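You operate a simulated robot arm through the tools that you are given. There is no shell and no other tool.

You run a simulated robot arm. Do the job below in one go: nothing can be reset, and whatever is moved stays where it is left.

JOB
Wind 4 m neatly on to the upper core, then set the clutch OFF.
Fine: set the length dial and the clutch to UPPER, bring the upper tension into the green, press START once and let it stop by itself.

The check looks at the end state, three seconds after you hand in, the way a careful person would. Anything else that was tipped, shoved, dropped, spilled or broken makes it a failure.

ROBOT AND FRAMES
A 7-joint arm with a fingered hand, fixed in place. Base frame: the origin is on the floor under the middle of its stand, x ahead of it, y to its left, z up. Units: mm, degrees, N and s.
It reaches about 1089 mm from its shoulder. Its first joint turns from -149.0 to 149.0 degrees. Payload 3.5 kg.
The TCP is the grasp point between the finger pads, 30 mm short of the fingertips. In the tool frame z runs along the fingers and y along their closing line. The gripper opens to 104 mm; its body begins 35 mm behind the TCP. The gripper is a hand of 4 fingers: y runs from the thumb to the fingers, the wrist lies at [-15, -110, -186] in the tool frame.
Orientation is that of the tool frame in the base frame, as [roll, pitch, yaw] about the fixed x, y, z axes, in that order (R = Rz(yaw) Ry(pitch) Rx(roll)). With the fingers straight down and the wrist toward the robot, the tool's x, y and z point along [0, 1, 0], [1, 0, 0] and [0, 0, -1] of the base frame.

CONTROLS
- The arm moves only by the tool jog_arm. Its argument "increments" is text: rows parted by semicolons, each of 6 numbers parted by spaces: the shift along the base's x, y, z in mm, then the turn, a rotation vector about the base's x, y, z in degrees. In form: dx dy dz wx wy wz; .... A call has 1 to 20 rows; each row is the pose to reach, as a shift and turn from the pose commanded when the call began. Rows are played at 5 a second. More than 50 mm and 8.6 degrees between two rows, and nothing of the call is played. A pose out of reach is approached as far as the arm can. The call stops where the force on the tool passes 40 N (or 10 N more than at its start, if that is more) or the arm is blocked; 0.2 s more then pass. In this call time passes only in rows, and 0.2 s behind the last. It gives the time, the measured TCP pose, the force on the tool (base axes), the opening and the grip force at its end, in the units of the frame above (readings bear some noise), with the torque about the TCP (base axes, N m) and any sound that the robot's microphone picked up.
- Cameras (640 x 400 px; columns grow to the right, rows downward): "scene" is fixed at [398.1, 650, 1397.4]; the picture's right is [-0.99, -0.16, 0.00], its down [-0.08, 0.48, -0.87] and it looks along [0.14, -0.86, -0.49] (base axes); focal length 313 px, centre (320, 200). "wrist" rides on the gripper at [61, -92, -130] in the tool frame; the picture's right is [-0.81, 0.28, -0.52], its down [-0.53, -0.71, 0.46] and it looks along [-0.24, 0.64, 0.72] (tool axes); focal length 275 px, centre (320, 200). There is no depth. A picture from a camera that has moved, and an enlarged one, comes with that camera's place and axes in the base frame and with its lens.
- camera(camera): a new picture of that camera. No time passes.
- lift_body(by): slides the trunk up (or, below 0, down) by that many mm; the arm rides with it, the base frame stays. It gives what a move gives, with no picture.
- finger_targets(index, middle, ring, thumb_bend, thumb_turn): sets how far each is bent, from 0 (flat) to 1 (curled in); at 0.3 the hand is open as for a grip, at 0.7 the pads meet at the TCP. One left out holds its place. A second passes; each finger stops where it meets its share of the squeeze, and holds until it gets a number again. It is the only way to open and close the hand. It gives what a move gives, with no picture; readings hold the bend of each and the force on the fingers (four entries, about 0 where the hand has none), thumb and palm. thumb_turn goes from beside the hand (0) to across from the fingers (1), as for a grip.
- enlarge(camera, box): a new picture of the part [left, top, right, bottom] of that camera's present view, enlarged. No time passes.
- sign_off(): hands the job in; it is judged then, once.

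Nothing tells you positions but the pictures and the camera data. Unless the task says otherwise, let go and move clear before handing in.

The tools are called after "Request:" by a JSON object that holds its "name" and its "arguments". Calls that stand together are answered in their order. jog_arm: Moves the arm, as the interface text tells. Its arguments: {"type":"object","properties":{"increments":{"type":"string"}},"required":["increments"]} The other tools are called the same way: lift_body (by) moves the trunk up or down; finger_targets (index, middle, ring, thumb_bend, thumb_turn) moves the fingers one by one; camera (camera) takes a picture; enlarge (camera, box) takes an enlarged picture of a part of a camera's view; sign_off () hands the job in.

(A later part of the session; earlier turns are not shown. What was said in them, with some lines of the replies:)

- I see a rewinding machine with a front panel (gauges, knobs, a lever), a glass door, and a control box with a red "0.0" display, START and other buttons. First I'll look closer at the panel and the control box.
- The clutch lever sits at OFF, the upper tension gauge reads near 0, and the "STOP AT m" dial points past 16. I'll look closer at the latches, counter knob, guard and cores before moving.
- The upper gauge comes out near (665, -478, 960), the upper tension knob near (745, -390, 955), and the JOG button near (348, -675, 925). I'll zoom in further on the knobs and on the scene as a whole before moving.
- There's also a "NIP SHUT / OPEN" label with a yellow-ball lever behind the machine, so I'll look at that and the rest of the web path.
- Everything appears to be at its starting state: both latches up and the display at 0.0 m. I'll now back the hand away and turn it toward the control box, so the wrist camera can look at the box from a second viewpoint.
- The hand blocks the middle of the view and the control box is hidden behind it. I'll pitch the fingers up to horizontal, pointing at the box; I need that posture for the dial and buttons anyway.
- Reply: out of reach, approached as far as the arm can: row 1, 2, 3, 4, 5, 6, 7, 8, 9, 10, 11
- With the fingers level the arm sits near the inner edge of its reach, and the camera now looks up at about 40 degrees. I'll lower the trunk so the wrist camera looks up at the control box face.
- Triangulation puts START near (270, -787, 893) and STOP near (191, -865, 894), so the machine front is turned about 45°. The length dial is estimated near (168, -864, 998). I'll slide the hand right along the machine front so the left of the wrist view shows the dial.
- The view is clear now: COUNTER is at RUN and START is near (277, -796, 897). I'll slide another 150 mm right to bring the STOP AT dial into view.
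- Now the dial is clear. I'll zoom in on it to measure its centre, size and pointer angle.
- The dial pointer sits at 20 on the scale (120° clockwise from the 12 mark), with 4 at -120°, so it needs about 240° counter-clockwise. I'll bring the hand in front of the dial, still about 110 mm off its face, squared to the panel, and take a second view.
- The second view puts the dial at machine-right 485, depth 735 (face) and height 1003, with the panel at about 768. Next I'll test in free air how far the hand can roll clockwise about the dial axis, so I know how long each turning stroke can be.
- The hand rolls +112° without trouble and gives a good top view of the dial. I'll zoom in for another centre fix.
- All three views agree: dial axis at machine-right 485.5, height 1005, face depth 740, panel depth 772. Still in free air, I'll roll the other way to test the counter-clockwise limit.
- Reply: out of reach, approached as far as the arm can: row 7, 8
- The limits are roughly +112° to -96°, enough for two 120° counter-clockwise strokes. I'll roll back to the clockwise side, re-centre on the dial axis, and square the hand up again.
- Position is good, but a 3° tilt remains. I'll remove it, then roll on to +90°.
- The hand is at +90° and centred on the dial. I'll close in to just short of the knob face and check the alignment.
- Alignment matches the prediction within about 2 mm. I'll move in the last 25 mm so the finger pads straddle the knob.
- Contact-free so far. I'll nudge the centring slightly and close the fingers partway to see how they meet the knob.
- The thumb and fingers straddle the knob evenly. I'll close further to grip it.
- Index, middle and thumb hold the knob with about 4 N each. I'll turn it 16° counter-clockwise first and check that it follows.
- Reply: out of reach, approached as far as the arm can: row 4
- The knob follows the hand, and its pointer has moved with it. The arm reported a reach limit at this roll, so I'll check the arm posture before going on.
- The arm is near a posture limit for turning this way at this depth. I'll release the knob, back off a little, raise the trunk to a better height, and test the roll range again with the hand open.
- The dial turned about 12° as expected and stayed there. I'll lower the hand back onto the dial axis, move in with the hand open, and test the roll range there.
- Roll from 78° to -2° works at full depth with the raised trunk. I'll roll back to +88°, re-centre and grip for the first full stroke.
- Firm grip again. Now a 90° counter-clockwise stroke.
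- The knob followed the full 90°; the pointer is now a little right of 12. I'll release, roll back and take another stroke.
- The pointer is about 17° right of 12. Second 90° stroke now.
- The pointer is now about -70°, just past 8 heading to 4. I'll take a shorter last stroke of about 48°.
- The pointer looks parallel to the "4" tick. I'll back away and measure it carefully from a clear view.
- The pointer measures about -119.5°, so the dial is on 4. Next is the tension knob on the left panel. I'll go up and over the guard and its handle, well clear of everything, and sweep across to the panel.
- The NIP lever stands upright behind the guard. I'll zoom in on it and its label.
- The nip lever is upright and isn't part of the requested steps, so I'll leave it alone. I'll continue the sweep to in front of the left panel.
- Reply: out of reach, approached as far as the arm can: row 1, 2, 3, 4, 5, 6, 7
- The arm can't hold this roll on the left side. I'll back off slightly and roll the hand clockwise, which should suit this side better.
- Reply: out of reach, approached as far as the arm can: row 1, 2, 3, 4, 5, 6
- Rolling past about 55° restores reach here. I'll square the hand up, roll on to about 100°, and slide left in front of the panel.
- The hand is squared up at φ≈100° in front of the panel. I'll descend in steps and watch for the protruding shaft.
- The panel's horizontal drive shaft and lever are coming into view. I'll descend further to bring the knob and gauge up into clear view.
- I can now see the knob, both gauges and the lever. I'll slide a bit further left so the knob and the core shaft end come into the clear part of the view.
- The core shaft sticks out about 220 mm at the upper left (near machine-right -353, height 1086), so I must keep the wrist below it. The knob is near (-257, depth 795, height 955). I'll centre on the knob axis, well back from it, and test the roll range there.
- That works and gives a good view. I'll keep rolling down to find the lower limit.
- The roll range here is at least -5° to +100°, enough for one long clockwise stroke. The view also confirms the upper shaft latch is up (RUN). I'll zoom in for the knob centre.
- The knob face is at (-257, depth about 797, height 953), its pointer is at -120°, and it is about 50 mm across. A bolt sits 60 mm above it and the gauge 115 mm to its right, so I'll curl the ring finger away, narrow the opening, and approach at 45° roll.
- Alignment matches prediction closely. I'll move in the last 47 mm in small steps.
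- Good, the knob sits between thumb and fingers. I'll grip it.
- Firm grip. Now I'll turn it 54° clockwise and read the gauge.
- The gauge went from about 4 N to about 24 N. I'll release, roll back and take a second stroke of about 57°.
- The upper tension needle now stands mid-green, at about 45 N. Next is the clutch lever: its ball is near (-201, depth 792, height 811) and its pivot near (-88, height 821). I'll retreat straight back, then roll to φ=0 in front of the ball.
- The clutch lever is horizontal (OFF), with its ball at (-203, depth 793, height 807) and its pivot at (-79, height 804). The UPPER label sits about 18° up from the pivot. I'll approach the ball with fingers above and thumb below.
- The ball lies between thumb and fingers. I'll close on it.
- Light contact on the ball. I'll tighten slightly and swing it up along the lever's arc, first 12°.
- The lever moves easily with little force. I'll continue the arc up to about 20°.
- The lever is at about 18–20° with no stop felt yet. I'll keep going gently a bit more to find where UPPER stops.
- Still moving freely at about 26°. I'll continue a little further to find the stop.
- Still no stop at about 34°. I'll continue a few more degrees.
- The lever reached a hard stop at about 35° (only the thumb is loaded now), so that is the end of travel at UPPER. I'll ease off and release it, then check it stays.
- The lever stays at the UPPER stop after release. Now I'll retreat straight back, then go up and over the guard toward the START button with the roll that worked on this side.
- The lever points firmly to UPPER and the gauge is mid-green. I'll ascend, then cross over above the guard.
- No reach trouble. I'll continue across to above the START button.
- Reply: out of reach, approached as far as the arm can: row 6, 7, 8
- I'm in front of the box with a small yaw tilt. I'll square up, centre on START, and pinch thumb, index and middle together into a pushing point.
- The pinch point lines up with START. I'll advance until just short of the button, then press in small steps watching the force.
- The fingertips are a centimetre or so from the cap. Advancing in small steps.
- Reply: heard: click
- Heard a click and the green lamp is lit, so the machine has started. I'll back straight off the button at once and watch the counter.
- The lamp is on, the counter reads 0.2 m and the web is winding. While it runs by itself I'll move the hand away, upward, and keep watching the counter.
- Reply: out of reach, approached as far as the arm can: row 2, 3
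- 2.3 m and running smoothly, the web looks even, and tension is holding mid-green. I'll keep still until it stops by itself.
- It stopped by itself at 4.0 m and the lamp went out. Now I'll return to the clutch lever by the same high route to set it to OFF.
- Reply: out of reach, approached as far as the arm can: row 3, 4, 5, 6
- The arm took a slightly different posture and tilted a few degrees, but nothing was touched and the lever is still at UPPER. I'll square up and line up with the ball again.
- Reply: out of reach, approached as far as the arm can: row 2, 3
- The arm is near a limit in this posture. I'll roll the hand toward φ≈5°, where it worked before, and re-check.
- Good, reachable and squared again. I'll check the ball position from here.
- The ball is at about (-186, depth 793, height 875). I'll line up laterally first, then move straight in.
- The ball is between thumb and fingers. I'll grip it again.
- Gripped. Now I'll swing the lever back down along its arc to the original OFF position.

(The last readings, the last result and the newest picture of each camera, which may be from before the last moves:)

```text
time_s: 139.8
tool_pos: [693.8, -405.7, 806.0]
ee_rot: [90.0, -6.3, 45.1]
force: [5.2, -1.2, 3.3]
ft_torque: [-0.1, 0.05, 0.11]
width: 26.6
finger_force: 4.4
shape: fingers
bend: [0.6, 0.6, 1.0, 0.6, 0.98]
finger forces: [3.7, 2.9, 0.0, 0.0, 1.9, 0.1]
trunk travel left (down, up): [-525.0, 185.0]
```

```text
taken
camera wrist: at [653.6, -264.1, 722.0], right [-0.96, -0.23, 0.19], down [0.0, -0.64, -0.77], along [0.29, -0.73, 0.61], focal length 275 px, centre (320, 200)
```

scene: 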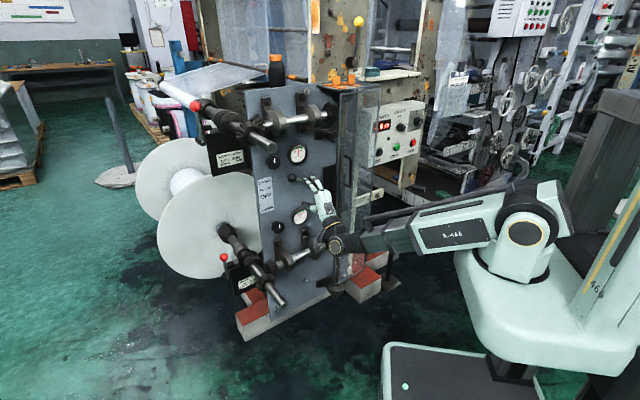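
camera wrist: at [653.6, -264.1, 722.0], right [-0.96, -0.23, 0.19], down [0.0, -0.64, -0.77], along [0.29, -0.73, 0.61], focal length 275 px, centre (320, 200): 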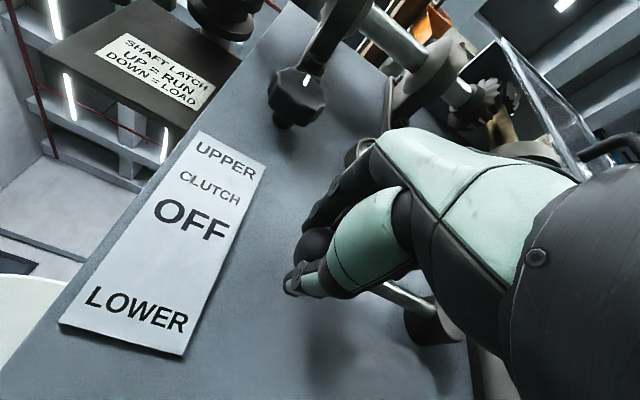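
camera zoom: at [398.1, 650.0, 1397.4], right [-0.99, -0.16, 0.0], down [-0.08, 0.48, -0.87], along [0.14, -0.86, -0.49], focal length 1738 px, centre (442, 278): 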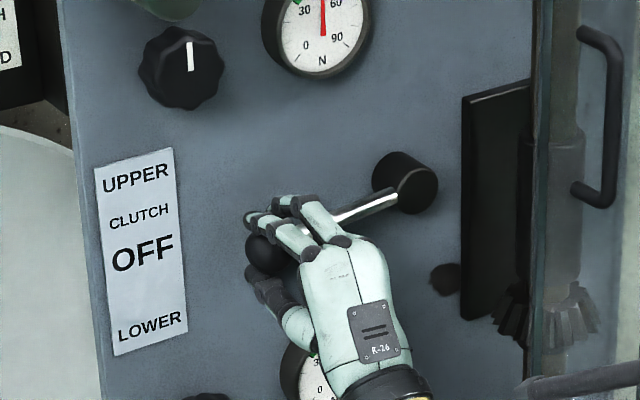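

The ball is back at its original place next to OFF. I'll release and back straight away, then compare with the first picture.

Request:
{"name": "finger_targets", "arguments": {"index": 0.38, "middle": 0.38, "thumb_bend": 0.38}}

Request:
{"name": "jog_arm", "arguments": {"increments": "-20 20 0 0 0 0; -50 50 0 0 0 0; -80 80 0 0 0 0; -110 110 0 0 0 0"}}

Request:
{"name": "enlarge", "arguments": {"camera": "scene", "box": [240, 155, 360, 230]}}

Request:
{"name": "camera", "arguments": {"camera": "wrist"}}

```text
time_s: 140.8
tool_pos: [694.0, -405.6, 806.6]
ee_rot: [90.1, -6.1, 45.0]
force: [-0.4, 0.0, 0.0]
ft_torque: [-0.01, 0.02, -0.04]
width: 82.4
finger_force: 0.0
shape: fingers
bend: [0.38, 0.38, 1.0, 0.38, 0.98]
finger forces: [0.0, 0.0, 0.0, 0.0, 0.0, 0.0]
trunk travel left (down, up): [-525.0, 185.0]
```

```text
time_s: 141.8
tool_pos: [585.2, -297.6, 805.8]
ee_rot: [90.1, -6.2, 45.2]
force: [-0.1, -0.3, -0.8]
ft_torque: [0.02, -0.01, 0.0]
width: 82.7
finger_force: 0.0
shape: fingers
bend: [0.38, 0.38, 1.0, 0.38, 0.98]
finger forces: [0.0, 0.1, 0.0, 0.0, 0.0, 0.1]
trunk travel left (down, up): [-525.0, 185.0]
```

```text
5.33 times, centred on (300, 192) of scene
camera zoom: at [398.1, 650.0, 1397.4], right [-0.99, -0.16, 0.0], down [-0.08, 0.48, -0.87], along [0.14, -0.86, -0.49], focal length 1669 px, centre (427, 240)
```

zoom: 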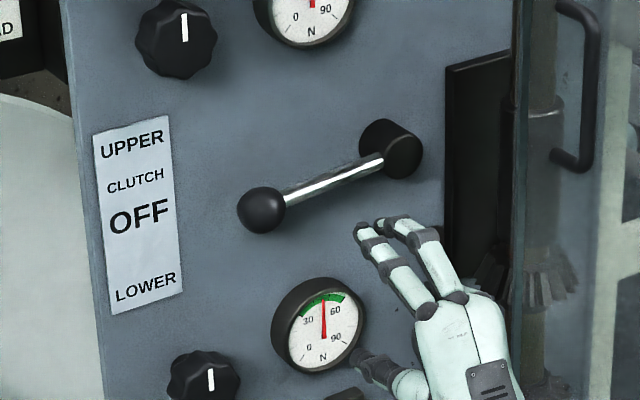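

```text
taken
camera wrist: at [545.2, -155.1, 721.2], right [-0.96, -0.23, 0.19], down [0.0, -0.64, -0.77], along [0.29, -0.73, 0.61], focal length 275 px, centre (320, 200)
```

wrist: 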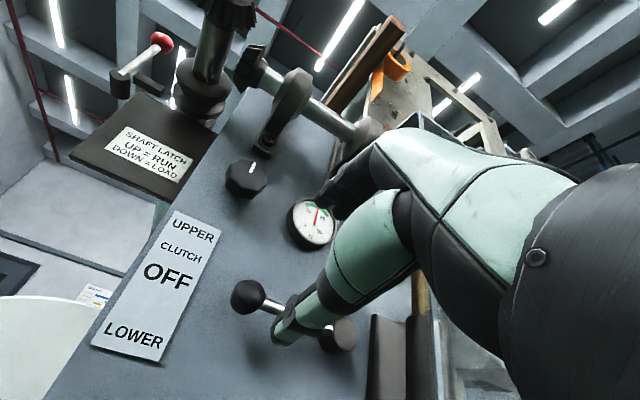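

The lever matches its original OFF position exactly. I'll back off a little more and do a last check of the whole scene.

Request:
{"name": "jog_arm", "arguments": {"increments": "-12 12 0 0 0 0; -22 22 0 0 0 0"}}

Request:
{"name": "camera", "arguments": {"camera": "scene"}}

Request:
{"name": "enlarge", "arguments": {"camera": "scene", "box": [366, 90, 446, 160]}}

Request:
{"name": "enlarge", "arguments": {"camera": "scene", "box": [130, 40, 350, 210]}}

```text
time_s: 142.4
tool_pos: [564.2, -274.3, 804.8]
ee_rot: [90.1, -6.2, 45.1]
force: [0.2, 0.7, 0.1]
ft_torque: [-0.01, -0.01, 0.0]
width: 82.6
finger_force: 0.0
shape: fingers
bend: [0.38, 0.38, 1.0, 0.38, 0.98]
finger forces: [0.0, 0.0, 0.1, 0.1, 0.1, 0.1]
trunk travel left (down, up): [-525.0, 185.0]
```

```text
taken
```

scene: 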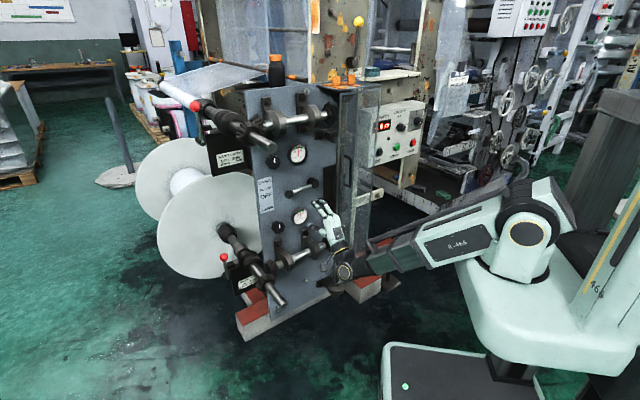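

```text
5.71 times, centred on (406, 125) of scene
camera zoom: at [398.1, 650.0, 1397.4], right [-0.99, -0.16, 0.0], down [-0.08, 0.48, -0.87], along [0.14, -0.86, -0.49], focal length 1788 px, centre (-171, 629)
```

zoom: 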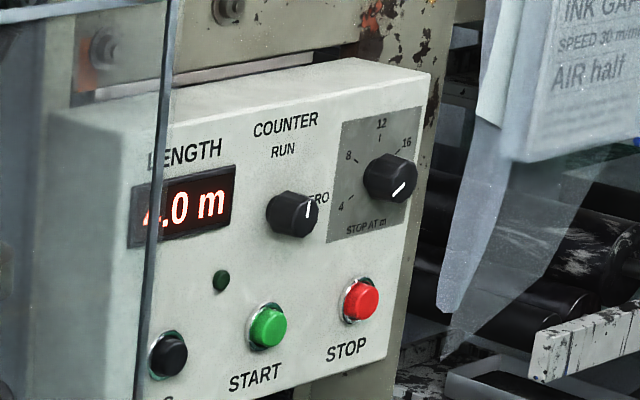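

```text
2.35 times, centred on (240, 125) of scene
camera zoom: at [398.1, 650.0, 1397.4], right [-0.99, -0.16, 0.0], down [-0.08, 0.48, -0.87], along [0.14, -0.86, -0.49], focal length 736 px, centre (508, 376)
```

zoom: 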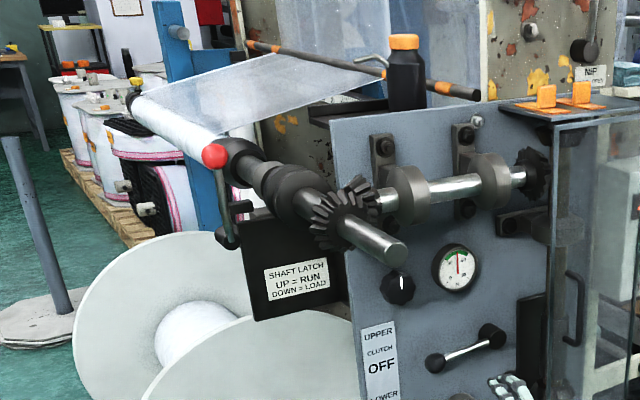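

Everything checks out: the display reads 4.0 m with the lamp off, the dial is on 4, tension is mid-green, and the web is taut and even on the upper core. The clutch is at OFF, the hand is clear, and nothing else has moved. I'm handing in the job.

Request:
{"name": "sign_off", "arguments": {}}

```text
The job is handed in.
```

The upper core now has 4.0 m wound on it, and the clutch is back at OFF. I've handed the job in; the result of the check hasn't come back.

- **Length:** I set the dial to 4 and pressed START once. The machine stopped by itself with the display at 4.0 m and the lamp out.
- **Tension:** the upper gauge sits mid-green at about 45 N, and it read the same when I checked during the run.
- **Winding:** the web looks taut and even on the core in the camera view. I couldn't check it more closely than that.
- **Clutch:** the lever was at its UPPER stop for the run, and it is now in the same OFF position as at the start.
- **Surroundings:** I saw nothing tipped or shoved in the last pictures, and the hand is clear of the machine.

I left the NIP lever as I found it. It stands upright between its SHUT and OPEN labels, so I couldn't tell which position it is in.
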